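You operate a simulated robot arm through the tools that you are given. There is no shell and no other tool. Be economical: measure what you need, move in short steps, check, and stop when the job is done.

You are at the controls of a simulated robot arm. One attempt, no reset.

TASK
Seal the pump and pull at least 22 inches of vacuum on the intake gauge.
Fine: black handle in, pump drain shut, intake cap tight; hold the primer button till the needle is there. Leave the other controls as they are.

Only the result counts: the job must be done as asked and must still hold three seconds after the hand-in. Knocking over, shifting, dropping, spilling or breaking anything else fails it. A push-on lid holds only when it is set on centred and level and pressed home; a screw cap is set on level and turned clockwise until tight.

THE ROBOT
A 6-joint arm with a two-finger parallel gripper, fixed in place. Base frame: the origin is at the foot of the arm, x ahead of it, y to its left, z up. Units: m, rad, N and s.
With the tool pointing down near the work surface it reaches from about 0.22 to 0.68 m from the base axis. Its first joint turns from -2.897 to 2.897 rad. Payload 4.1 kg.
The tool frame sits at the grasp point between the pads (the TCP): z along the fingers, y along the line on which they close. The tips reach 0.023 m beyond it. The gripper opens to 0.094 m. The fingers are 0.038 m wide and 0.01 m thick; the gripper's body (0.054 by 0.096 m) begins 0.039 m behind the TCP.
Orientation is told as [roll, pitch, yaw] about the base's x, y, z axes, in that order, counted from this pose: with the fingers straight down and closing along the base's y, the tool's x points along the base's -x, its y along +y and its z along -z.

THE INTERFACE
- The arm moves only by the tool arm_command. Its argument "motion" is a list of rows, each an object (a shift or turn left out is 0, a gripper value left out holds the last) with "hand": the opening in per cent of the stroke, from 0 (shut) to 100 (fully open); "translation": the shift along the tool's x, y, z in units of 40 mm (1.0 is 40 mm), a list of three; "angular": the turn, a rotation vector about the tool's x, y, z in units of 4 degrees (1.0 is 4 degrees), a list of three. In form: [{"hand": hand, "translation": [tx, ty, tz], "angular": [ax, ay, az]}, ...]. A call has 1 to 10 rows; each row shifts and turns the commanded pose from where the row before left it, along the tool's axes as they then stand. A call with a number of a shift or a turn outside -1 to 1 is refused whole. A row lasts 0.2 s, in which the tool goes at most 0.05 m and 0.15 rad; a call with a longer step from one row to the next is refused whole, and so is a gripper value outside its range. Where a pose cannot be reached the arm comes as near as it can. A force on the tool above 60 N (or 10 N above the force at the start of the call, whichever is more), or a blocked arm, ends the call early, and 0.2 s more pass. Each finger travels about 0.045 m/s and halts on what it meets, pressing with about 41 N; the grip force reading is that of the motor and also rises with nothing between the fingers. The clock runs only during rows and for 0.2 s after the last one: add rows that do not move to give the fingers time. The reply holds the time, the measured pose of the TCP, the force on the tool along the base axes, the opening and the grip force, in the units named above and with some noise, with the torque about the TCP (base axes, N m) and any sound that the robot's microphone picked up.
- Cameras (640 x 400 px; columns grow to the right, rows downward): "scene" is fixed at [0.0462, 0.5022, 1.5129]; the picture's right is [-0.26, -0.97, 0.00], its down [0.24, -0.06, -0.97] and it looks along [0.94, -0.25, 0.25] (base axes); focal length 214 px, centre (320, 200). "wrist" rides on the gripper at [0.086, 0.016, -0.075] in the tool frame; the picture's right is [-0.18, 0.98, 0.00], its down [-0.58, -0.11, -0.81] and it looks along [-0.79, -0.15, 0.59] (tool axes); focal length 243 px, centre (320, 200). There is no depth. A picture from a camera that has moved, and an enlarged one, comes with that camera's place and axes in the base frame and with its lens. The place of the scene camera against the robot may be out by one fixed shift of up to 0.018 m in any direction.
- camera(camera): a new picture of that camera. It takes no simulated time.
- slide_trunk(by): slides the trunk up (or, below 0, down) by that many m; the arm rides with it, the base frame stays. It gives what a move gives, with no picture.
- zoom(camera, box): a new picture of the part [left, top, right, bottom] of that camera's present view, enlarged. It takes no simulated time.
- close_job(): hands the job in; it is judged then, once.

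Work in short steps. Places have to be worked out from the pictures, the camera data and where the tool is seen: move nearer, look again, correct. Check each grasp and each placing, and mend what went wrong. You have 120 turns and 68 pictures in all, those below and enlarged ones among them. Open the gripper and draw the arm clear of the work before you hand the job in, unless the task says otherwise; then end with one line.

The tools are called after "Emit:" as a command line: name --argument value ..., lists and objects as JSON in quotes. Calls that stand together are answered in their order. arm_command: Moves the arm, as the interface text tells. Its arguments: {"type":"object","properties":{"motion":{"type":"array","items":{"type":"object","properties":{"hand":{"type":"number"},"translation":{"type":"array","items":{"type":"number"}},"angular":{"type":"array","items":{"type":"number"}}}}}},"required":["motion"]} The other tools are called the same way: slide_trunk (by) slides the trunk up or down; camera (camera) takes a picture; zoom (camera, box) takes an enlarged picture of a part of a camera's view; close_job () hands the job in.

At the start:

```text
t: 0.0
ee_pos: [0.2879, 0.0761, 1.3301]
orientation: [-0.001, -0.004, -0.001]
wrist_force: [-0.6, -0.6, -0.3]
wrist_torque: [-0.01, -0.01, -0.01]
opening: 0.0941
gripper_force: 0.1
trunk travel left (down, up): [-0.45, 0.14]
```

scene: 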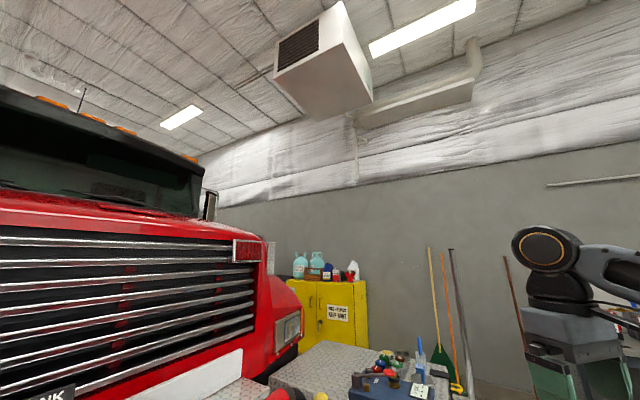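
wrist: 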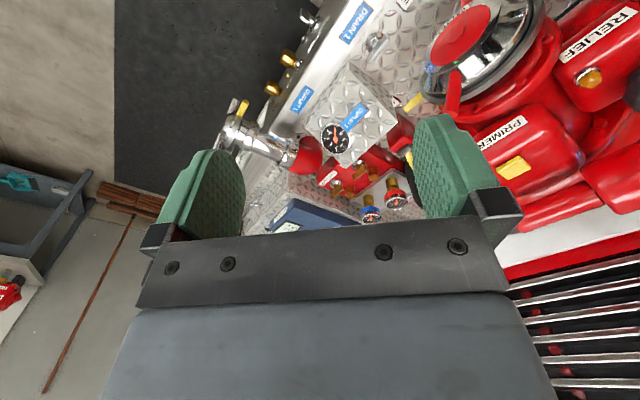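

The wrist view shows a pump panel with labels; I enlarge it to read it.

Emit:
zoom --camera "wrist" --box '[220, 0, 430, 240]'

Emit:
zoom --camera "wrist" --box '[390, 0, 640, 240]'

Emit:
zoom --camera "scene" --box '[220, 320, 480, 400]'

```text
1.67 times, centred on (325, 120) of wrist
camera zoom: at [0.2015, 0.093, 1.4044], right [0.18, 0.98, 0.0], down [0.58, -0.11, 0.81], along [0.79, -0.15, -0.59], focal length 404 px, centre (312, 333)
```

zoom: 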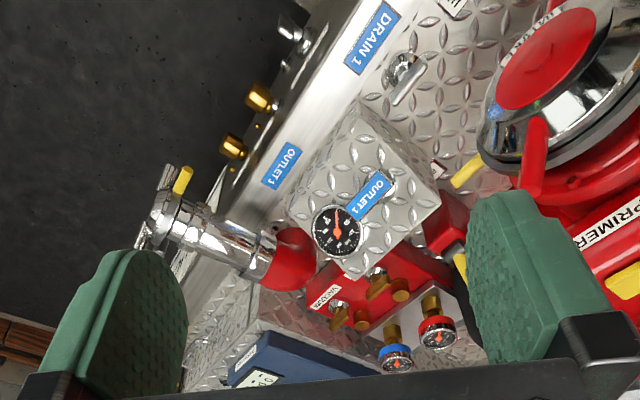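

```text
1.67 times, centred on (515, 120) of wrist
camera zoom: at [0.2015, 0.093, 1.4044], right [0.18, 0.98, 0.0], down [0.58, -0.11, 0.81], along [0.79, -0.15, -0.59], focal length 404 px, centre (-5, 333)
```

zoom: 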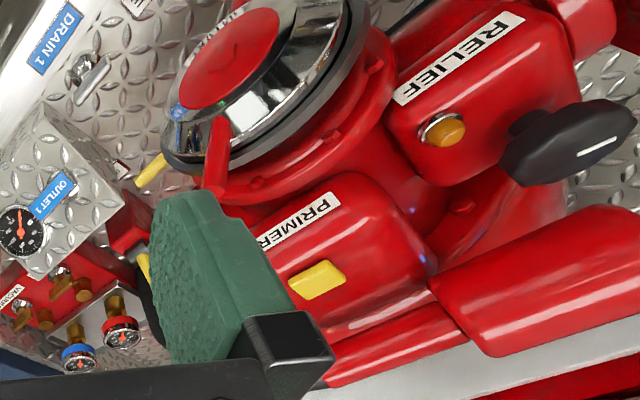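

```text
2.46 times, centred on (350, 360) of scene
camera zoom: at [0.0462, 0.5022, 1.5129], right [-0.26, -0.97, 0.0], down [0.24, -0.06, -0.97], along [0.94, -0.25, 0.25], focal length 528 px, centre (246, -194)
```

zoom: 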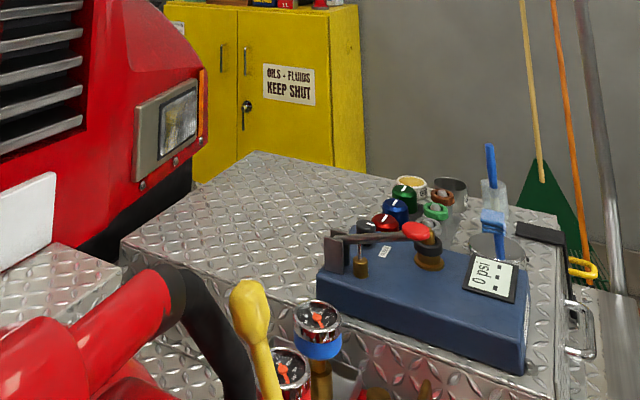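

The wrist camera is upside down relative to the base; I raise the trunk and tilt the tool so that the camera looks straight down on the panel.

Emit:
slide_trunk --by 0.13

Emit:
arm_command --motion '[{"angular": [0, 1, 0]}, {"angular": [0, 1, 0]}, {"angular": [0, 1, 0]}, {"angular": [0, 1, 0]}, {"angular": [0, 1, 0]}, {"angular": [0, 1, 0]}, {"angular": [0, 1, 0]}]'

Emit:
camera --camera "wrist"

```text
t: 1.6
ee_pos: [0.2884, 0.0763, 1.4606]
orientation: [0.0, -0.002, -0.001]
wrist_force: [0.3, 0.2, -1.2]
wrist_torque: [-0.03, -0.03, -0.01]
opening: 0.0935
gripper_force: 0.1
trunk travel left (down, up): [-0.58, 0.01]
```

```text
t: 3.2
ee_pos: [0.2963, 0.0913, 1.3342]
orientation: [0.002, 0.486, 0.001]
wrist_force: [0.1, -0.7, -0.7]
wrist_torque: [0.0, -0.01, -0.01]
opening: 0.0941
gripper_force: 0.1
out of reach, approached as far as the arm can: row 1, 2, 3, 4, 5, 6, 7
trunk travel left (down, up): [-0.58, 0.01]
```

```text
62 pictures are left
camera wrist: at [0.2552, 0.1075, 1.4414], right [0.16, 0.98, -0.08], down [0.89, -0.11, 0.44], along [0.42, -0.15, -0.89], focal length 243 px, centre (320, 200)
```

wrist: 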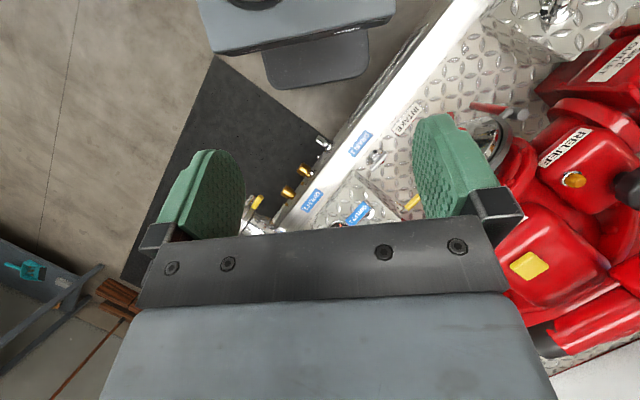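

The pump is ahead and to the left; I undo the tilt and yaw the tool to the left.

Emit:
arm_command --motion '[{"angular": [0, -1, 0]}, {"angular": [0, -1, 0]}, {"angular": [0, -1, 0]}, {"angular": [0, -1, 0]}, {"angular": [0, -1, 0]}, {"angular": [0, -1, 0]}, {"angular": [0, -1, 0]}]'

Emit:
arm_command --motion '[{"angular": [0, 0, -1]}, {"angular": [0, 0, -1]}, {"angular": [0, 0, -1]}, {"angular": [0, 0, -1]}, {"angular": [0, 0, -1]}, {"angular": [0, 0, -1]}, {"angular": [0, 0, -1]}, {"angular": [0, 0, -1]}, {"angular": [0, 0, -1]}, {"angular": [0, 0, -1]}]'

Emit:
camera --camera "wrist"

```text
t: 4.8
ee_pos: [0.2958, 0.0909, 1.3347]
orientation: [0.0, 0.0, 0.001]
wrist_force: [-0.3, -0.2, -0.1]
wrist_torque: [-0.03, -0.01, 0.0]
opening: 0.0938
gripper_force: 0.1
trunk travel left (down, up): [-0.58, 0.01]
```

```text
t: 7.0
ee_pos: [0.2959, 0.089, 1.3345]
orientation: [0.0, -0.003, 0.7]
wrist_force: [-0.4, 0.4, -0.3]
wrist_torque: [0.0, 0.0, 0.04]
opening: 0.0939
gripper_force: 0.1
trunk travel left (down, up): [-0.58, 0.01]
```

```text
61 pictures are left
camera wrist: at [0.2198, 0.0479, 1.4092], right [-0.49, 0.87, 0.0], down [0.51, 0.29, 0.81], along [0.7, 0.4, -0.59], focal length 243 px, centre (320, 200)
```

wrist: 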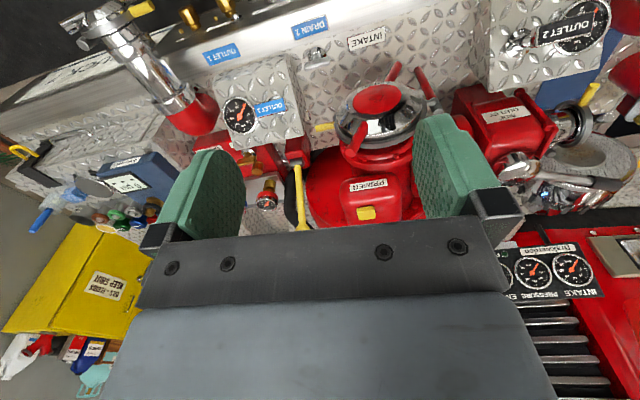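

Good overview. I enlarge its parts.

Emit:
zoom --camera "wrist" --box '[190, 0, 340, 240]'

Emit:
zoom --camera "wrist" --box '[300, 20, 460, 240]'

Emit:
zoom --camera "wrist" --box '[440, 0, 640, 300]'

```text
1.67 times, centred on (265, 120) of wrist
camera zoom: at [0.2198, 0.0479, 1.4092], right [-0.49, 0.87, 0.0], down [0.51, 0.29, 0.81], along [0.7, 0.4, -0.59], focal length 404 px, centre (412, 333)
```

zoom: 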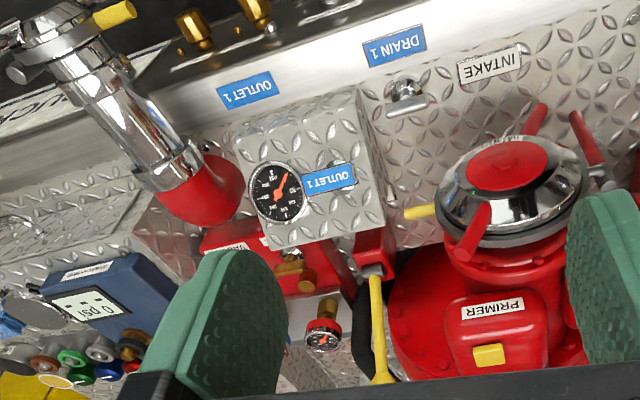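

```text
1.82 times, centred on (380, 130) of wrist
camera zoom: at [0.2198, 0.0479, 1.4092], right [-0.49, 0.87, 0.0], down [0.51, 0.29, 0.81], along [0.7, 0.4, -0.59], focal length 441 px, centre (211, 327)
```

zoom: 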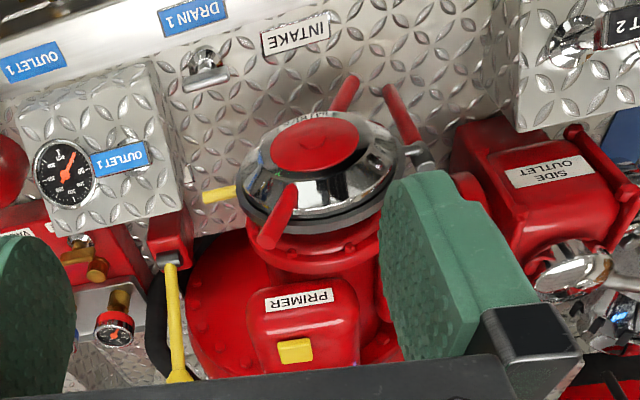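

```text
1.33 times, centred on (540, 150) of wrist
camera zoom: at [0.2198, 0.0479, 1.4092], right [-0.49, 0.87, 0.0], down [0.51, 0.29, 0.81], along [0.7, 0.4, -0.59], focal length 324 px, centre (27, 267)
```

zoom: 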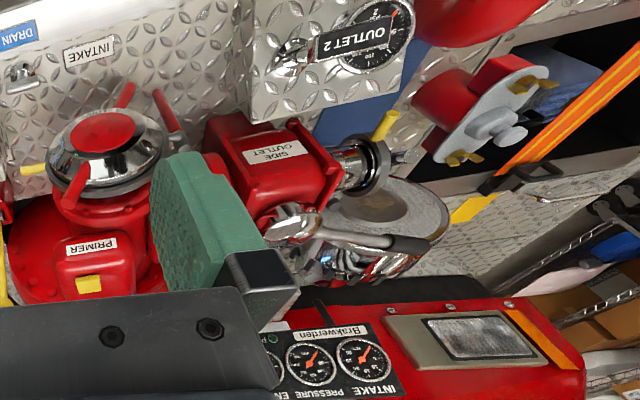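

I yaw further so that the pump comes between the fingers, and go up a bit for a look over it.

Emit:
arm_command --motion '[{"angular": [0, 0, -1], "translation": [0, 0, -0.8]}, {"angular": [0, 0, -1], "translation": [0, 0, -0.8]}, {"angular": [0, 0, -1], "translation": [0, 0, -0.8]}, {"angular": [0, 0, -1]}, {"angular": [0, 0, -1]}]'

Emit:
camera --camera "wrist"

```text
t: 8.2
ee_pos: [0.2964, 0.0894, 1.4304]
orientation: [0.0, 0.0, 1.05]
wrist_force: [0.0, -0.2, 0.1]
wrist_torque: [0.06, 0.02, -0.01]
opening: 0.0938
gripper_force: 0.0
trunk travel left (down, up): [-0.58, 0.01]
```

```text
57 pictures are left
camera wrist: at [0.2395, 0.0237, 1.5058], right [-0.76, 0.65, 0.0], down [0.38, 0.45, 0.81], along [0.52, 0.61, -0.59], focal length 243 px, centre (320, 200)
```

wrist: 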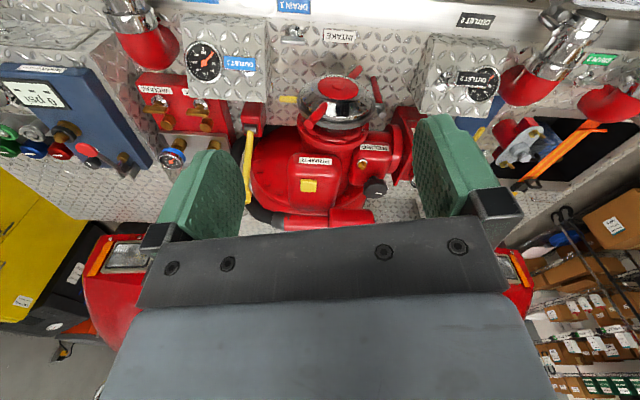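

Emit:
zoom --camera "wrist" --box '[230, 20, 430, 240]'

Emit:
zoom --camera "wrist" --box '[110, 30, 270, 240]'

```text
1.82 times, centred on (330, 130) of wrist
camera zoom: at [0.2395, 0.0237, 1.5058], right [-0.76, 0.65, 0.0], down [0.38, 0.45, 0.81], along [0.52, 0.61, -0.59], focal length 441 px, centre (302, 327)
```

zoom: 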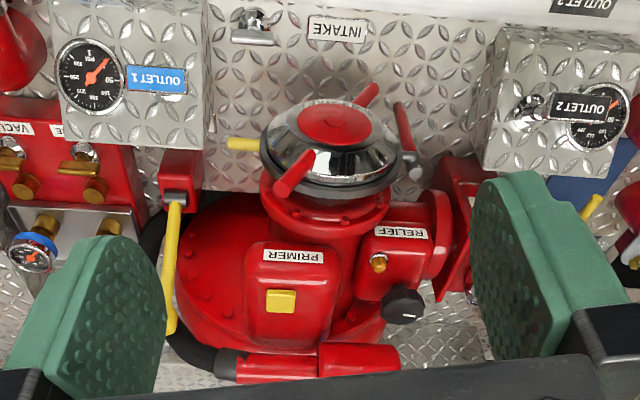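

```text
1.90 times, centred on (190, 135) of wrist
camera zoom: at [0.2395, 0.0237, 1.5058], right [-0.76, 0.65, 0.0], down [0.38, 0.45, 0.81], along [0.52, 0.61, -0.59], focal length 462 px, centre (568, 324)
```

zoom: 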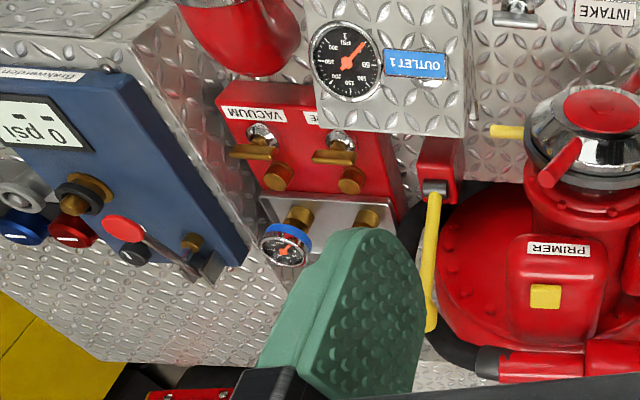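

The pump intake sits roughly at (0.40, 0.28, 0.97). I go down a bit while staying back, for a flatter and closer view.

Emit:
arm_command --motion '[{"translation": [0.3, 0, 1]}, {"translation": [0.3, 0, 1]}, {"translation": [0, 0, 1]}, {"translation": [0, 0, 1]}, {"translation": [0, 0, 1]}, {"translation": [0, 0, 1]}]'

Emit:
camera --camera "wrist"

```text
t: 9.6
ee_pos: [0.2849, 0.0714, 1.1881]
orientation: [0.0, 0.0, 1.048]
wrist_force: [-0.7, 0.3, 0.9]
wrist_torque: [-0.03, -0.01, -0.01]
opening: 0.0939
gripper_force: 0.1
trunk travel left (down, up): [-0.58, 0.01]
```

```text
54 pictures are left
camera wrist: at [0.2268, 0.0053, 1.2634], right [-0.76, 0.65, 0.0], down [0.38, 0.45, 0.81], along [0.52, 0.61, -0.59], focal length 243 px, centre (320, 200)
```

wrist: 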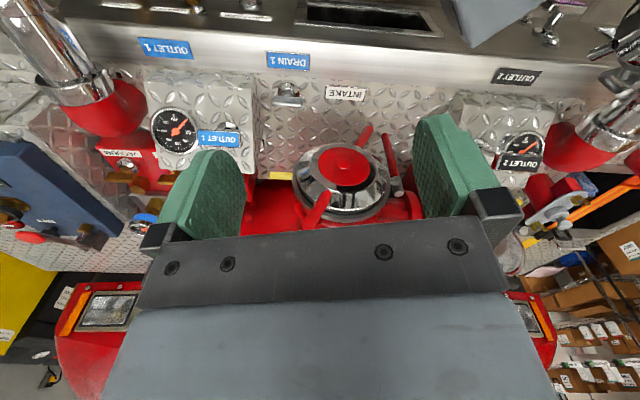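

Emit:
zoom --camera "wrist" --box '[250, 70, 420, 240]'

Emit:
zoom --camera "wrist" --box '[400, 40, 640, 280]'

```text
2.35 times, centred on (335, 155) of wrist
camera zoom: at [0.2268, 0.0053, 1.2634], right [-0.76, 0.65, 0.0], down [0.38, 0.45, 0.81], along [0.52, 0.61, -0.59], focal length 571 px, centre (285, 306)
```

zoom: 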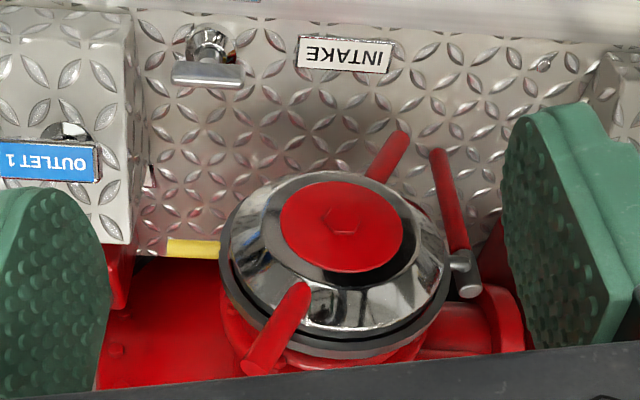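

```text
1.67 times, centred on (520, 160) of wrist
camera zoom: at [0.2268, 0.0053, 1.2634], right [-0.76, 0.65, 0.0], down [0.38, 0.45, 0.81], along [0.52, 0.61, -0.59], focal length 404 px, centre (-13, 267)
```

zoom: 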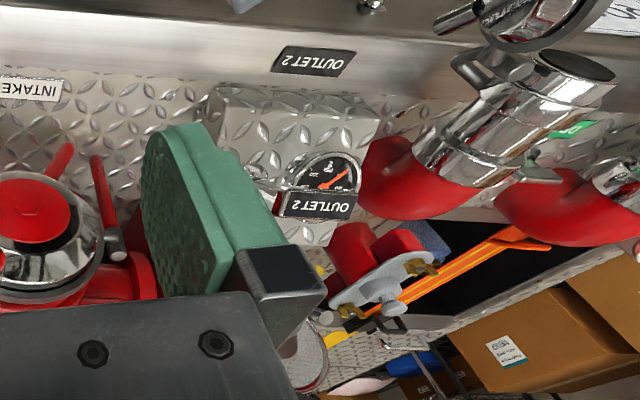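

Labels are upside down in this camera only. I now lift and swing around to view the pump from its left (+y) side.

Emit:
arm_command --motion '[{"translation": [0, 0, -1], "angular": [0, 0, 1]}, {"translation": [0, 0, -1], "angular": [0, 0, 1]}, {"translation": [0, 0, -1], "angular": [0, 0, 1]}, {"angular": [0, 0, 1]}, {"angular": [0, 0, 1]}, {"angular": [0, 0, 1]}, {"angular": [0, 0, 1]}, {"angular": [0, 0, 1]}, {"angular": [0, 0, 1]}, {"angular": [0, 0, 1]}]'

Emit:
arm_command --motion '[{"translation": [0, 1, 0], "angular": [0, 0, 1]}, {"translation": [0, 1, 0], "angular": [0, 0, 1]}, {"translation": [0, 1, 0], "angular": [0, 0, 1]}, {"translation": [0, 1, 0], "angular": [0, 0, 1]}, {"translation": [0, 1, 0], "angular": [0, 0, 1]}, {"translation": [0, 1, 0], "angular": [0, 0, 1]}, {"translation": [0, 1, 0], "angular": [0, 0, 1]}, {"translation": [0, 1, 0], "angular": [0, 0, 1]}, {"translation": [0, 1, 0], "angular": [0, 0, 1]}, {"translation": [0, 1, 0], "angular": [0, 0, 1]}]'

Emit:
arm_command --motion '[{"translation": [0, 1, 0], "angular": [0, 0, 1]}, {"translation": [0, 0.5, 0], "angular": [0, 0, 1]}, {"translation": [0, 0, 0], "angular": [0, 0, 1]}, {"translation": [0, 0, 0], "angular": [0, 0, 1]}, {"translation": [0, 0, 0], "angular": [0, 0, 1]}, {"angular": [0, 0, 1]}, {"angular": [0, 0, 1]}, {"angular": [0, 0, 1]}]'

Emit:
camera --camera "wrist"

```text
t: 11.8
ee_pos: [0.2846, 0.0704, 1.3103]
orientation: [0.001, -0.002, 0.35]
wrist_force: [0.1, 0.1, 1.0]
wrist_torque: [0.0, 0.0, 0.01]
opening: 0.0942
gripper_force: 0.1
trunk travel left (down, up): [-0.58, 0.01]
```

```text
t: 14.0
ee_pos: [0.2689, 0.4637, 1.3096]
orientation: [-0.002, -0.001, -0.349]
wrist_force: [0.0, -0.5, 0.7]
wrist_torque: [-0.03, 0.02, -0.01]
opening: 0.0939
gripper_force: 0.1
trunk travel left (down, up): [-0.58, 0.01]
```

```text
t: 15.8
ee_pos: [0.2889, 0.5094, 1.3069]
orientation: [0.002, 0.001, -0.908]
wrist_force: [-0.6, -0.3, -0.4]
wrist_torque: [-0.01, -0.02, 0.04]
opening: 0.0941
gripper_force: 0.0
out of reach, approached as far as the arm can: row 2
trunk travel left (down, up): [-0.58, 0.01]
```

```text
51 pictures are left
camera wrist: at [0.2486, 0.5891, 1.3817], right [0.89, 0.46, 0.0], down [0.27, -0.53, 0.81], along [0.37, -0.72, -0.59], focal length 243 px, centre (320, 200)
```

wrist: 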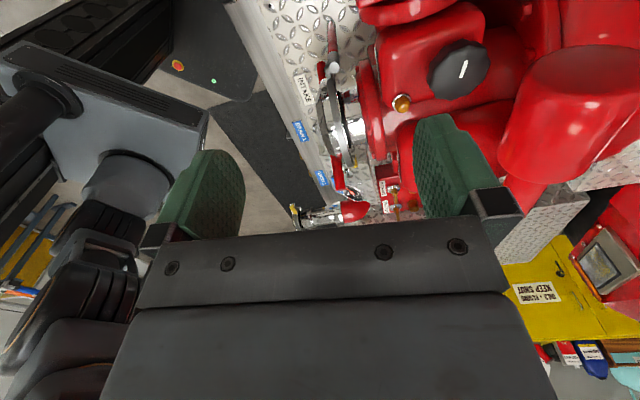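

Emit:
zoom --camera "wrist" --box '[260, 0, 420, 230]'

Emit:
zoom --camera "wrist" --box '[350, 0, 640, 240]'

```text
1.74 times, centred on (340, 115) of wrist
camera zoom: at [0.2486, 0.5891, 1.3817], right [0.89, 0.46, 0.0], down [0.27, -0.53, 0.81], along [0.37, -0.72, -0.59], focal length 422 px, centre (285, 348)
```

zoom: 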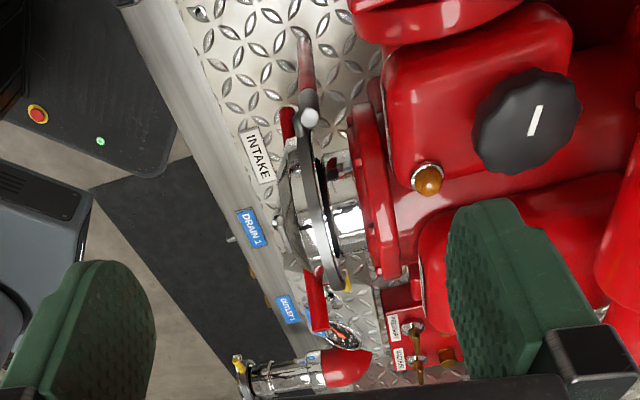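

```text
1.67 times, centred on (495, 120) of wrist
camera zoom: at [0.2486, 0.5891, 1.3817], right [0.89, 0.46, 0.0], down [0.27, -0.53, 0.81], along [0.37, -0.72, -0.59], focal length 404 px, centre (28, 333)
```

zoom: 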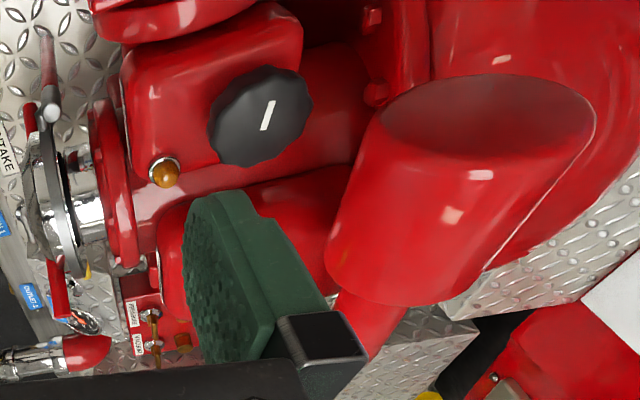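

The cap's axis is horizontal, facing the robot; the panel is turned 45°. Panel frame: n=(.71,.71) into it, u=(-.71,.71) to the left; cap at about n=.53, u=-.08, z=.905. I turn back to face it and look at the front face below.

Emit:
arm_command --motion '[{"angular": [0, 0, -1]}, {"angular": [0, 0, -1]}, {"angular": [0, 0, -1]}, {"angular": [0, 0, -1]}, {"angular": [0, 0, -1]}, {"angular": [0, 0, -1]}, {"angular": [0, 0, -1]}, {"angular": [0, 0, -1]}, {"angular": [0, 0, -1]}, {"angular": [0, 0, -1]}]'

Emit:
arm_command --motion '[{"angular": [0, 0, -1]}, {"angular": [0, 0, -1]}, {"angular": [0, 0, -1]}, {"angular": [0, 0, -1]}, {"angular": [0, 0, -1]}, {"angular": [0, 0, -1]}, {"angular": [0, 0, -1]}, {"angular": [0, 0, -1]}, {"angular": [0, 0, -1]}, {"angular": [0, 0, -1]}]'

Emit:
arm_command --motion '[{"angular": [0, 0, -1]}, {"angular": [0, 0, -1]}, {"angular": [0, 0, -1]}, {"angular": [0, 0, -1]}, {"translation": [1, 0, 0]}, {"translation": [1, 0, 0]}, {"translation": [1, 0, 0]}, {"translation": [1, 0, 0]}, {"translation": [1, 0, 0]}, {"translation": [1, 0, 0]}]'

Emit:
arm_command --motion '[{"translation": [0.9, -0.6, 0]}, {"translation": [0.5, -1, 0]}, {"translation": [0, -1, 0.6]}, {"translation": [0, -1, 0.6]}, {"translation": [0, -1, 0.6]}, {"translation": [0, 0, 1]}, {"translation": [0, 0, 1]}, {"translation": [0, 0, 1]}]'

Emit:
camera --camera "wrist"

```text
t: 18.0
ee_pos: [0.2898, 0.5118, 1.3067]
orientation: [-0.001, -0.002, -0.207]
wrist_force: [0.2, -0.2, 0.4]
wrist_torque: [-0.01, -0.01, -0.01]
opening: 0.0941
gripper_force: 0.2
trunk travel left (down, up): [-0.58, 0.01]
```

```text
t: 20.2
ee_pos: [0.2887, 0.5101, 1.3051]
orientation: [0.002, -0.001, 0.49]
wrist_force: [0.0, 0.4, -0.4]
wrist_torque: [0.03, -0.01, -0.04]
opening: 0.0941
gripper_force: 0.1
trunk travel left (down, up): [-0.58, 0.01]
```

```text
t: 22.4
ee_pos: [0.1164, 0.3421, 1.3063]
orientation: [0.0, -0.001, 0.768]
wrist_force: [1.2, -1.0, -0.9]
wrist_torque: [-0.01, -0.02, 0.0]
opening: 0.0941
gripper_force: 0.1
trunk travel left (down, up): [-0.58, 0.01]
```

```text
t: 24.2
ee_pos: [0.2048, 0.1709, 1.1145]
orientation: [-0.001, 0.001, 0.767]
wrist_force: [-0.1, 0.0, 0.0]
wrist_torque: [-0.01, 0.0, -0.03]
opening: 0.094
gripper_force: 0.0
trunk travel left (down, up): [-0.58, 0.01]
```

```text
48 pictures are left
camera wrist: at [0.132, 0.1233, 1.1884], right [-0.55, 0.83, 0.0], down [0.49, 0.33, 0.81], along [0.67, 0.44, -0.59], focal length 243 px, centre (320, 200)
```

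wrist: 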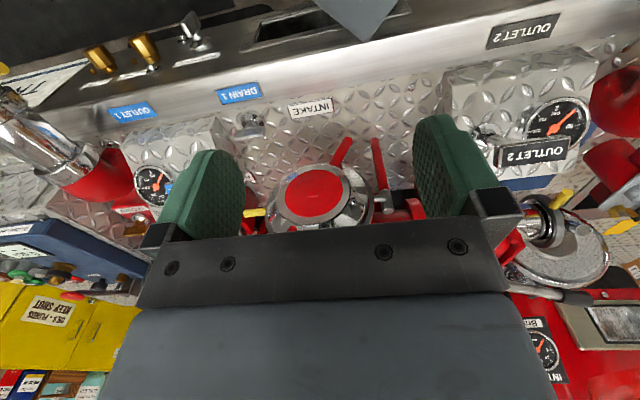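

Emit:
arm_command --motion '[{"translation": [0.4, -0.5, 0.5]}, {"translation": [0, -0.5, 0.5], "angular": [0, 1, 0]}, {"angular": [0, 1, 0]}, {"angular": [0, 1, 0]}, {"angular": [0, 1, 0]}, {"angular": [0, 1, 0]}, {"angular": [0, 1, 0]}, {"angular": [0, 1, 0]}]'

Emit:
camera --camera "wrist"

```text
t: 26.0
ee_pos: [0.2306, 0.1416, 1.0829]
orientation: [0.001, 0.488, 0.769]
wrist_force: [0.2, -1.0, -0.1]
wrist_torque: [-0.02, -0.01, 0.01]
opening: 0.094
gripper_force: 0.2
out of reach, approached as far as the arm can: row 1
trunk travel left (down, up): [-0.58, 0.01]
```

```text
47 pictures are left
camera wrist: at [0.1897, 0.126, 1.1893], right [-0.57, 0.82, -0.09], down [0.72, 0.54, 0.44], along [0.41, 0.19, -0.89], focal length 243 px, centre (320, 200)
```

wrist: 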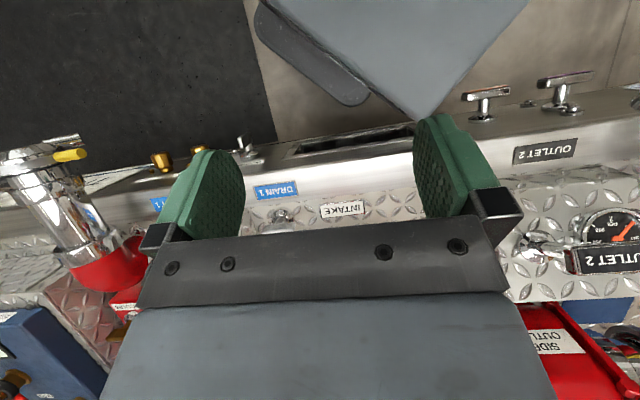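

Emit:
zoom --camera "wrist" --box '[420, 60, 640, 300]'

Emit:
zoom --camera "wrist" --box '[0, 110, 310, 320]'

```text
1.67 times, centred on (530, 180) of wrist
camera zoom: at [0.1897, 0.126, 1.1893], right [-0.57, 0.82, -0.09], down [0.72, 0.54, 0.44], along [0.41, 0.19, -0.89], focal length 404 px, centre (-30, 233)
```

zoom: 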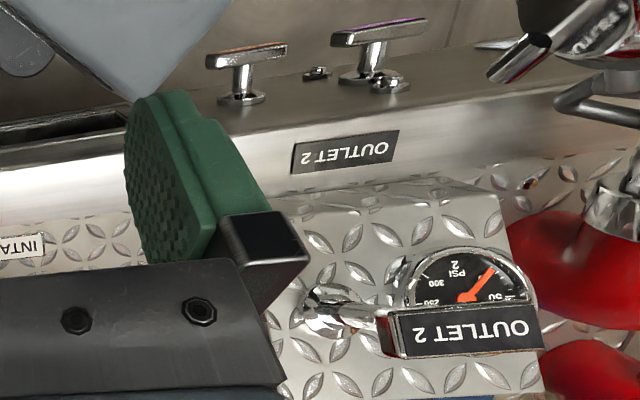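

```text
1.90 times, centred on (155, 215) of wrist
camera zoom: at [0.1897, 0.126, 1.1893], right [-0.57, 0.82, -0.09], down [0.72, 0.54, 0.44], along [0.41, 0.19, -0.89], focal length 462 px, centre (634, 171)
```

zoom: 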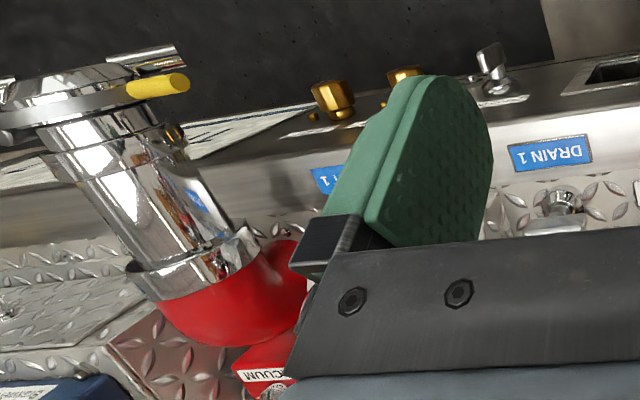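

The black "OUTLET 2" plate handle stands out of its box – that is likely the "black handle". I look for the pump drain's label on the front face: undo the tilt and move left, back and lower.

Emit:
arm_command --motion '[{"angular": [0, -1, 0]}, {"angular": [0, -1, 0]}, {"angular": [0, -1, 0]}, {"angular": [0, -1, 0]}, {"angular": [0, -1, 0]}, {"angular": [0, -1, 0]}, {"angular": [0, -1, 0]}, {"translation": [0, 1, 0]}, {"translation": [0, 1, 0]}, {"translation": [0, 1, 0]}]'

Emit:
arm_command --motion '[{"translation": [0, 1, 0]}, {"translation": [0, 1, 0]}, {"translation": [0, 1, 0]}, {"translation": [1, 0.5, 0]}, {"translation": [1, 0, 0]}, {"translation": [1, 0, 0.5]}, {"translation": [0.6, 0, 1]}, {"translation": [0, 0, 1]}]'

Emit:
camera --camera "wrist"

```text
t: 28.2
ee_pos: [0.1516, 0.2358, 1.0873]
orientation: [0.0, -0.001, 0.768]
wrist_force: [0.6, 1.1, 0.1]
wrist_torque: [0.0, -0.01, -0.03]
opening: 0.0942
gripper_force: 0.1
out of reach, approached as far as the arm can: row 7
trunk travel left (down, up): [-0.58, 0.01]
```

```text
t: 30.0
ee_pos: [-0.0244, 0.2506, 0.9949]
orientation: [0.028, -0.013, 0.661]
wrist_force: [6.2, 15.4, 14.4]
wrist_torque: [-0.65, -0.35, 0.59]
opening: 0.09
gripper_force: 0.1
trunk travel left (down, up): [-0.58, 0.01]
```

```text
44 pictures are left
camera wrist: at [-0.1007, 0.2091, 1.0689], right [-0.46, 0.89, 0.03], down [0.53, 0.25, 0.81], along [0.71, 0.39, -0.59], focal length 243 px, centre (320, 200)
```

wrist: 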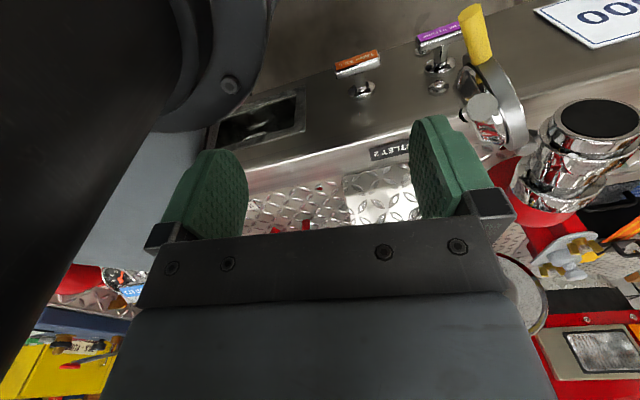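

Force 15 N: the gripper is bearing on something (likely the robot's own trunk). I back off along the way I came, then zoom at the labelled T-handles.

Emit:
arm_command --motion '[{"translation": [-0.5, 0, -0.7]}, {"translation": [-0.7, 0, -0.7]}, {"translation": [0, 0, 0]}]'

Emit:
zoom --camera "wrist" --box '[320, 0, 520, 120]'

```text
t: 30.3
ee_pos: [-0.0213, 0.2484, 0.9951]
orientation: [0.001, -0.006, 0.701]
wrist_force: [-10.8, 23.4, -14.0]
wrist_torque: [1.06, 0.46, -0.12]
opening: 0.0829
gripper_force: 0.1
trunk travel left (down, up): [-0.58, 0.01]
stopped in row 1: the force on the tool passed its limit at 82 N (the readings are from after the stop); the commanded pose is now the measured one
```

```text
3.20 times, centred on (420, 60) of wrist
camera zoom: at [-0.0973, 0.2044, 1.0699], right [-0.49, 0.87, 0.0], down [0.51, 0.29, 0.81], along [0.7, 0.4, -0.59], focal length 776 px, centre (0, 648)
```

zoom: 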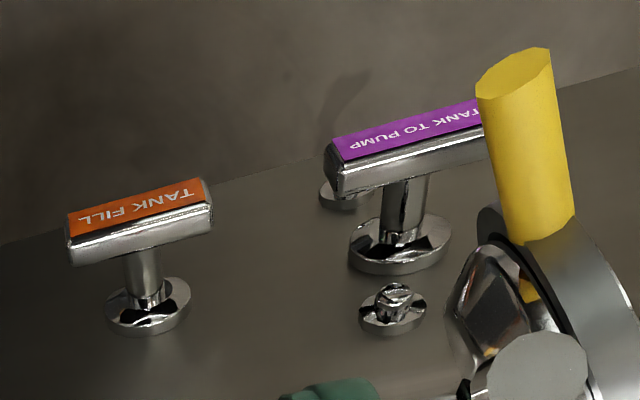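

The obstacle pushes the tool toward +u; I move that way.

Emit:
arm_command --motion '[{"translation": [0, 0.4, 0]}, {"translation": [0, 0.4, 0]}]'

```text
t: 30.9
ee_pos: [-0.027, 0.2647, 0.9963]
orientation: [-0.016, -0.001, 0.663]
wrist_force: [0.0, -0.3, 0.3]
wrist_torque: [0.04, 0.0, 0.01]
opening: 0.0942
gripper_force: 0.1
trunk travel left (down, up): [-0.58, 0.01]
```

Emit:
arm_command --motion '[{"translation": [0, 1, 0]}, {"translation": [0, 0, -1]}, {"translation": [0, 0, -1]}, {"translation": [-1, 0, -1]}, {"translation": [-1, 0, 0]}, {"translation": [-1, 0, 0]}]'

Emit:
camera --camera "wrist"

Emit:
camera --camera "scene"

```text
refused: row 4 steps farther than a row can; nothing moved
```

```text
42 pictures are left
camera wrist: at [-0.1059, 0.2261, 1.07], right [-0.46, 0.89, -0.02], down [0.52, 0.28, 0.81], along [0.72, 0.36, -0.59], focal length 243 px, centre (320, 200)
```

wrist: 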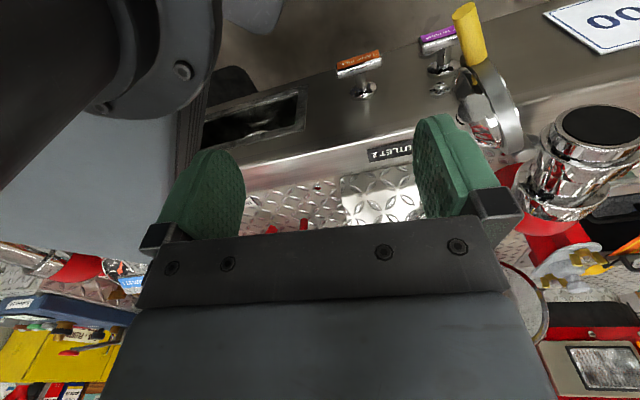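

```text
41 pictures are left
```

scene: 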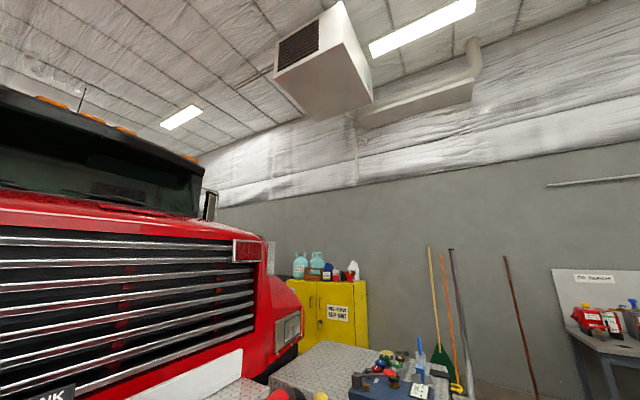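

Only the trunk was touched. I go up, forward, and across to the right to read the third T-handle at u=-0.26.

Emit:
arm_command --motion '[{"translation": [0, 0, -1]}, {"translation": [0, 0, -1]}, {"translation": [-1, 0, 0]}, {"translation": [-1, 0, 0]}, {"translation": [-0.9, 0, 0]}, {"translation": [0, -1, 0]}, {"translation": [0, -1, 0]}, {"translation": [0, -1, 0]}, {"translation": [0, -1, 0]}, {"translation": [0, -1, 0]}]'

Emit:
arm_command --motion '[{"translation": [0, -1, 0], "angular": [0, 0, -1]}, {"translation": [0, -1, 0], "angular": [0, 0, -1]}, {"translation": [0, -1, 0]}, {"translation": [0, -1, 0]}, {"translation": [0, -1, 0]}, {"translation": [0, -1, 0]}, {"translation": [0.8, -0.4, 0.5]}, {"translation": [0.5, 0, 0.7]}, {"translation": [0.5, 0, 0.8]}]'

Emit:
camera --camera "wrist"

```text
t: 33.1
ee_pos: [0.1819, 0.1969, 1.082]
orientation: [-0.011, 0.0, 0.702]
wrist_force: [0.0, -0.6, -0.4]
wrist_torque: [0.03, 0.01, -0.02]
opening: 0.0939
gripper_force: 0.2
out of reach, approached as far as the arm can: row 10
trunk travel left (down, up): [-0.58, 0.01]
```

```text
t: 35.1
ee_pos: [0.3228, -0.0255, 1.0068]
orientation: [-0.011, -0.001, 0.844]
wrist_force: [-1.0, -0.4, -0.3]
wrist_torque: [-0.01, 0.04, 0.0]
opening: 0.0939
gripper_force: 0.1
out of reach, approached as far as the arm can: row 1
trunk travel left (down, up): [-0.58, 0.01]
```

```text
40 pictures are left
camera wrist: at [0.2521, -0.0786, 1.083], right [-0.61, 0.79, -0.01], down [0.46, 0.37, 0.81], along [0.64, 0.49, -0.59], focal length 243 px, centre (320, 200)
```

wrist: 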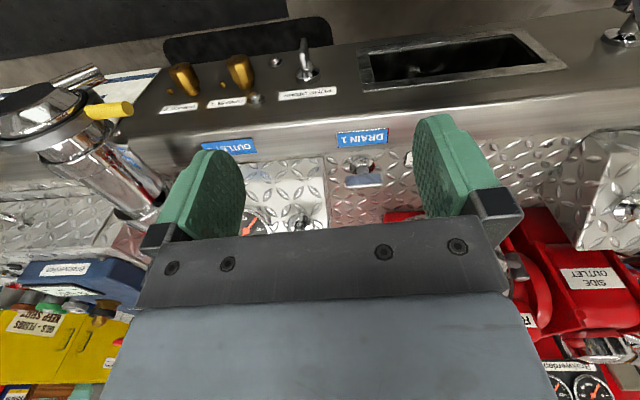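

Emit:
zoom --camera "wrist" --box '[140, 30, 420, 240]'

Emit:
zoom --camera "wrist" --box '[150, 50, 350, 120]'

```text
1.90 times, centred on (280, 135) of wrist
camera zoom: at [0.2521, -0.0786, 1.083], right [-0.61, 0.79, -0.01], down [0.46, 0.37, 0.81], along [0.64, 0.49, -0.59], focal length 462 px, centre (396, 324)
```

zoom: 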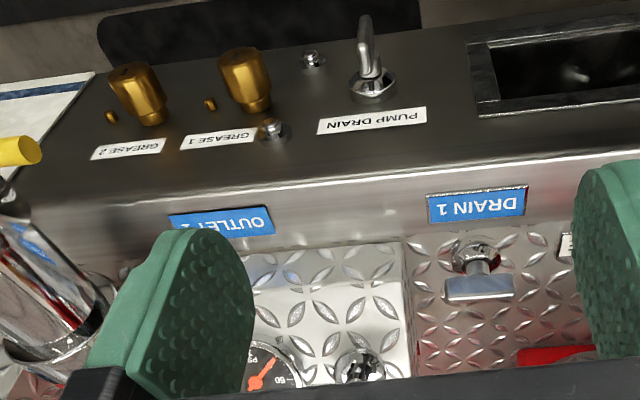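

```text
3.20 times, centred on (250, 85) of wrist
camera zoom: at [0.2521, -0.0786, 1.083], right [-0.61, 0.79, -0.01], down [0.46, 0.37, 0.81], along [0.64, 0.49, -0.59], focal length 776 px, centre (544, 568)
```

zoom: 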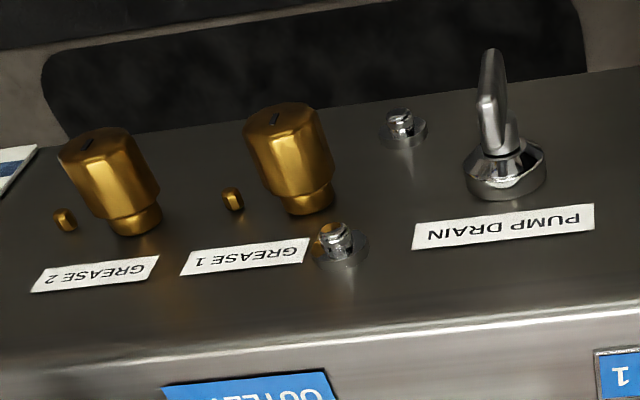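

"PUMP DRAIN" petcock found at about u=-0.29, n=0.35, z=0.63, lever upright (outlet drain 1's is crosswise). The OUTLET 2 black plate is at about (0.16, 0.42, 0.99), its rod pulled out up and toward the robot. I first go there, above it, tilting the tool along the rod and closing the fingers.

Emit:
arm_command --motion '[{"hand": 0, "translation": [0, 0, -1], "angular": [0, 0, 0.85]}, {"translation": [0, 0, -1]}, {"translation": [-1, 0, -0.6]}, {"translation": [-1, 0.4, 0]}, {"translation": [0, 1, 0]}, {"translation": [0, 1, 0]}, {"translation": [0, 1, 0]}, {"translation": [0, 1, 0]}, {"translation": [0, 1, 0]}, {"translation": [0, 1, 0]}]'

Emit:
arm_command --motion '[{"translation": [0, 1, 0]}, {"translation": [0, 1, 0], "angular": [0, -1, 0]}, {"angular": [0, -1, 0]}, {"angular": [0, -1, 0]}, {"angular": [0, -1, 0]}, {"angular": [0, -1, 0]}, {"angular": [0, -1, 0]}, {"angular": [0, -1, 0]}]'

Emit:
camera --camera "wrist"

```text
t: 37.3
ee_pos: [0.1972, 0.2134, 1.1094]
orientation: [-0.011, 0.001, 0.782]
wrist_force: [0.1, 0.6, 1.5]
wrist_torque: [0.04, 0.01, -0.03]
opening: 0.0
gripper_force: 41.0
trunk travel left (down, up): [-0.58, 0.01]
```

```text
t: 39.1
ee_pos: [0.1418, 0.2827, 1.1145]
orientation: [-0.011, -0.49, 0.787]
wrist_force: [-0.7, 0.0, 0.8]
wrist_torque: [0.0, -0.03, -0.01]
opening: 0.0
gripper_force: 41.1
out of reach, approached as far as the arm can: row 7, 8
trunk travel left (down, up): [-0.58, 0.01]
```

```text
37 pictures are left
camera wrist: at [0.0523, 0.2163, 1.1398], right [-0.58, 0.81, 0.08], down [0.16, 0.03, 0.99], along [0.8, 0.58, -0.15], focal length 243 px, centre (320, 200)
```

wrist: 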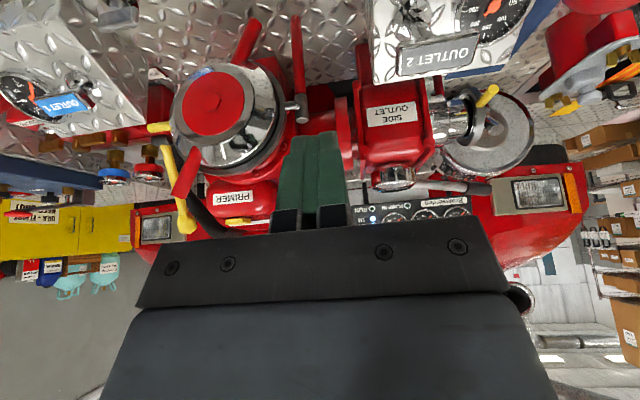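

Emit:
zoom --camera "wrist" --box '[130, 0, 330, 240]'

Emit:
zoom --camera "wrist" --box '[350, 0, 550, 240]'

```text
1.67 times, centred on (230, 120) of wrist
camera zoom: at [0.0523, 0.2163, 1.1398], right [-0.58, 0.81, 0.08], down [0.16, 0.03, 0.99], along [0.8, 0.58, -0.15], focal length 404 px, centre (470, 333)
```

zoom: 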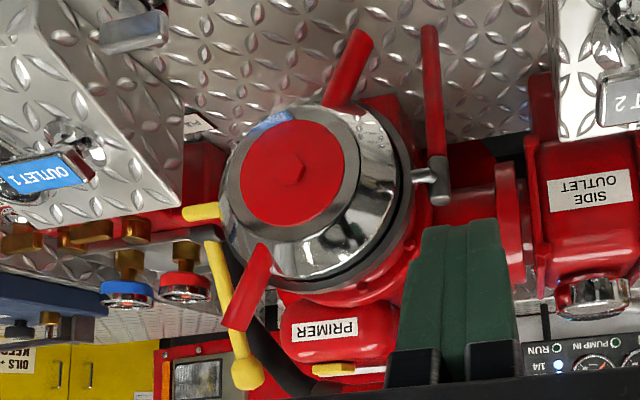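

```text
1.67 times, centred on (450, 120) of wrist
camera zoom: at [0.0523, 0.2163, 1.1398], right [-0.58, 0.81, 0.08], down [0.16, 0.03, 0.99], along [0.8, 0.58, -0.15], focal length 404 px, centre (103, 333)
```

zoom: 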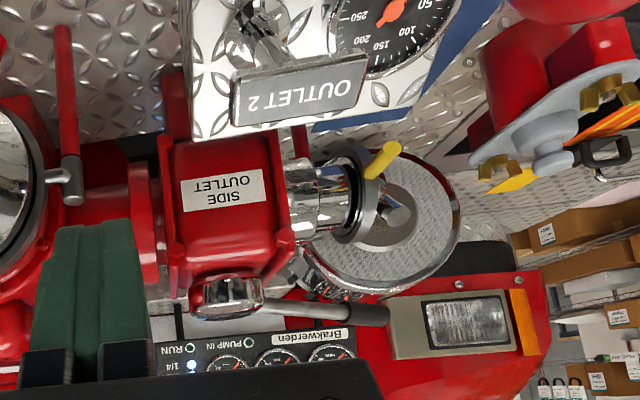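

OUTLET 1's plate stands ~0.08 m off its flange, OUTLET 2's ~0.19 m, so the black handle is out by ~0.1 m. I line up the closed fingers on its axis.

Emit:
arm_command --motion '[{"translation": [0, 1, 0], "angular": [0, -1, 0]}, {"translation": [-0.5, 1, 0], "angular": [0, -0.25, 0]}, {"translation": [0, 0.15, 0.7]}, {"translation": [0, 0, 0.7]}, {"translation": [0, 0, 0.5]}, {"translation": [0, 0, 0]}]'

Emit:
camera --camera "wrist"

```text
t: 40.5
ee_pos: [0.1247, 0.3855, 1.0611]
orientation: [-0.013, -0.577, 0.792]
wrist_force: [0.1, 0.2, -0.1]
wrist_torque: [-0.01, 0.03, 0.01]
opening: 0.0
gripper_force: 41.0
trunk travel left (down, up): [-0.58, 0.01]
```

```text
34 pictures are left
camera wrist: at [0.0324, 0.3172, 1.0766], right [-0.59, 0.81, 0.09], down [0.1, -0.04, 0.99], along [0.8, 0.59, -0.06], focal length 243 px, centre (320, 200)
```

wrist: 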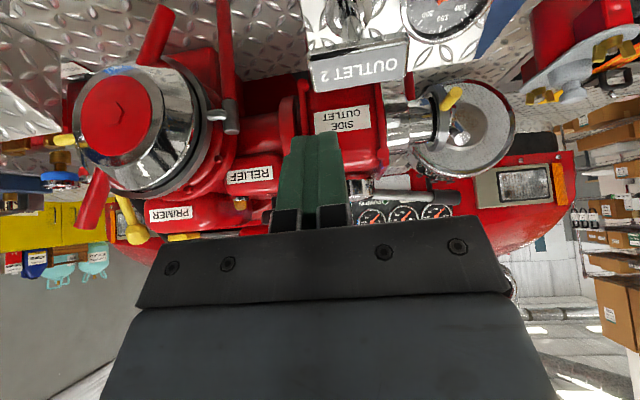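

Refined plate place: n=.437, u=.214, z=.96, rod inclined 32° — matching the tool tilt. I shift sideways 3 cm and advance toward it.

Emit:
arm_command --motion '[{"translation": [-0.25, 0.7, 0]}, {"translation": [0, 0, 0.8]}, {"translation": [0, 0, 0.7]}, {"translation": [0, 0, 0.4]}, {"translation": [0, 0, 0]}]'

Emit:
camera --camera "wrist"

```text
t: 41.7
ee_pos: [0.1402, 0.439, 1.0006]
orientation: [-0.012, -0.577, 0.79]
wrist_force: [-0.6, -0.3, 0.8]
wrist_torque: [-0.01, 0.01, 0.02]
opening: 0.0002
gripper_force: 41.1
trunk travel left (down, up): [-0.58, 0.01]
```

```text
33 pictures are left
camera wrist: at [0.0485, 0.3716, 1.0168], right [-0.59, 0.81, 0.09], down [0.1, -0.04, 0.99], along [0.8, 0.59, -0.06], focal length 243 px, centre (320, 200)
```

wrist: 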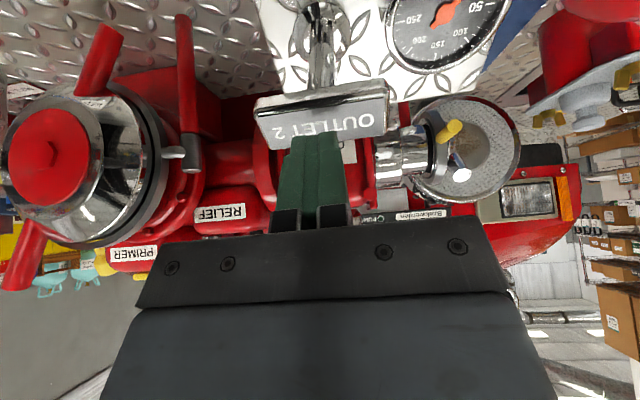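

Aligned; the plate should be about 2.5 cm ahead of the tips. I advance and push gently.

Emit:
arm_command --motion '[{"translation": [0, 0, 0.4]}, {"translation": [0, 0, 0.4]}, {"translation": [0, 0, 0.3]}, {"translation": [0, 0, 0.3]}, {"translation": [0, 0, 0.3]}]'

Emit:
camera --camera "wrist"

```text
t: 42.9
ee_pos: [0.1667, 0.4649, 0.9452]
orientation: [-0.014, -0.575, 0.789]
wrist_force: [0.0, 0.2, -0.4]
wrist_torque: [0.0, 0.01, 0.01]
opening: 0.0
gripper_force: 40.9
trunk travel left (down, up): [-0.58, 0.01]
```

```text
32 pictures are left
camera wrist: at [0.0748, 0.3968, 0.9601], right [-0.58, 0.81, 0.09], down [0.1, -0.04, 0.99], along [0.8, 0.59, -0.06], focal length 243 px, centre (320, 200)
```

wrist: 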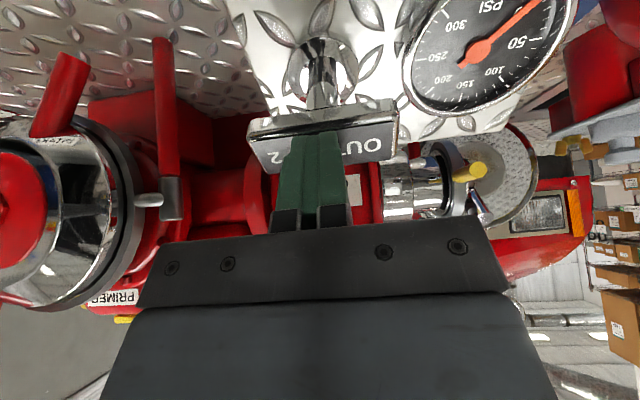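

The plate's apparent size shows it has moved in by ~4 cm with the fingers; I push on until it stops.

Emit:
arm_command --motion '[{"translation": [0, 0, 0.2]}, {"translation": [0, 0, 0.2]}, {"translation": [0, 0, 0.2]}, {"translation": [0, 0, 0]}]'

Emit:
camera --camera "wrist"

```text
t: 43.9
ee_pos: [0.1749, 0.4709, 0.9287]
orientation: [-0.011, -0.582, 0.792]
wrist_force: [-11.2, -19.1, 26.8]
wrist_torque: [-0.49, 0.35, 0.08]
opening: 0.0
gripper_force: 40.8
trunk travel left (down, up): [-0.58, 0.01]
```

```text
31 pictures are left
camera wrist: at [0.0824, 0.4039, 0.9431], right [-0.59, 0.81, 0.09], down [0.1, -0.04, 0.99], along [0.8, 0.59, -0.06], focal length 243 px, centre (320, 200)
```

wrist: 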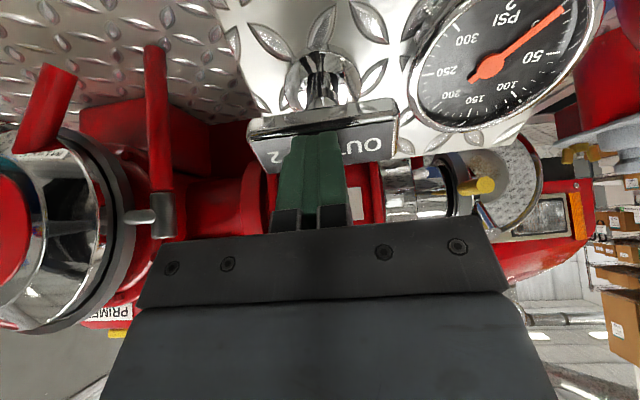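

The handle met its stop at ~35 N: in. I retract along the axis, right the tool, and move to above the cap's upper handle (estimated from z .99 to 1.06, u -.13…-.15, n .51).

Emit:
arm_command --motion '[{"translation": [0, 0, -0.8]}, {"translation": [0, 0, -1]}, {"translation": [0, 0, -1]}, {"translation": [0, 0, -1]}, {"translation": [0, 0, -1]}, {"angular": [0, 1, 0]}, {"angular": [0, 1, 0]}, {"angular": [0, 1, 0]}, {"angular": [0, 1, 0]}, {"angular": [0, 1, 0]}]'

Emit:
arm_command --motion '[{"angular": [0, 1, 0]}, {"angular": [0, 1, 0]}, {"angular": [0, 1, 0]}, {"angular": [0, 0.3, 0]}, {"translation": [0, -1, 0]}, {"translation": [0, -1, 0]}, {"translation": [0, -1, 0]}, {"translation": [0, -1, 0]}, {"translation": [0, -1, 0]}, {"translation": [0, -1, 0]}]'

Emit:
camera --camera "wrist"

```text
t: 46.1
ee_pos: [0.1003, 0.4024, 1.0856]
orientation: [-0.013, -0.224, 0.788]
wrist_force: [0.0, 0.8, 0.0]
wrist_torque: [0.0, 0.01, 0.01]
opening: 0.0
gripper_force: 41.1
trunk travel left (down, up): [-0.58, 0.01]
```

```text
t: 48.3
ee_pos: [0.2686, 0.2301, 1.0891]
orientation: [-0.01, 0.004, 0.784]
wrist_force: [0.4, 0.4, 0.1]
wrist_torque: [0.04, 0.02, 0.0]
opening: 0.0001
gripper_force: 40.7
trunk travel left (down, up): [-0.58, 0.01]
```

```text
30 pictures are left
camera wrist: at [0.1954, 0.1827, 1.1639], right [-0.56, 0.83, -0.01], down [0.48, 0.34, 0.81], along [0.67, 0.45, -0.59], focal length 243 px, centre (320, 200)
```

wrist: 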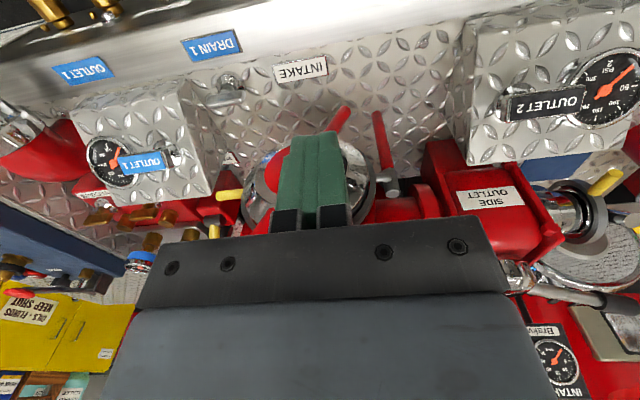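

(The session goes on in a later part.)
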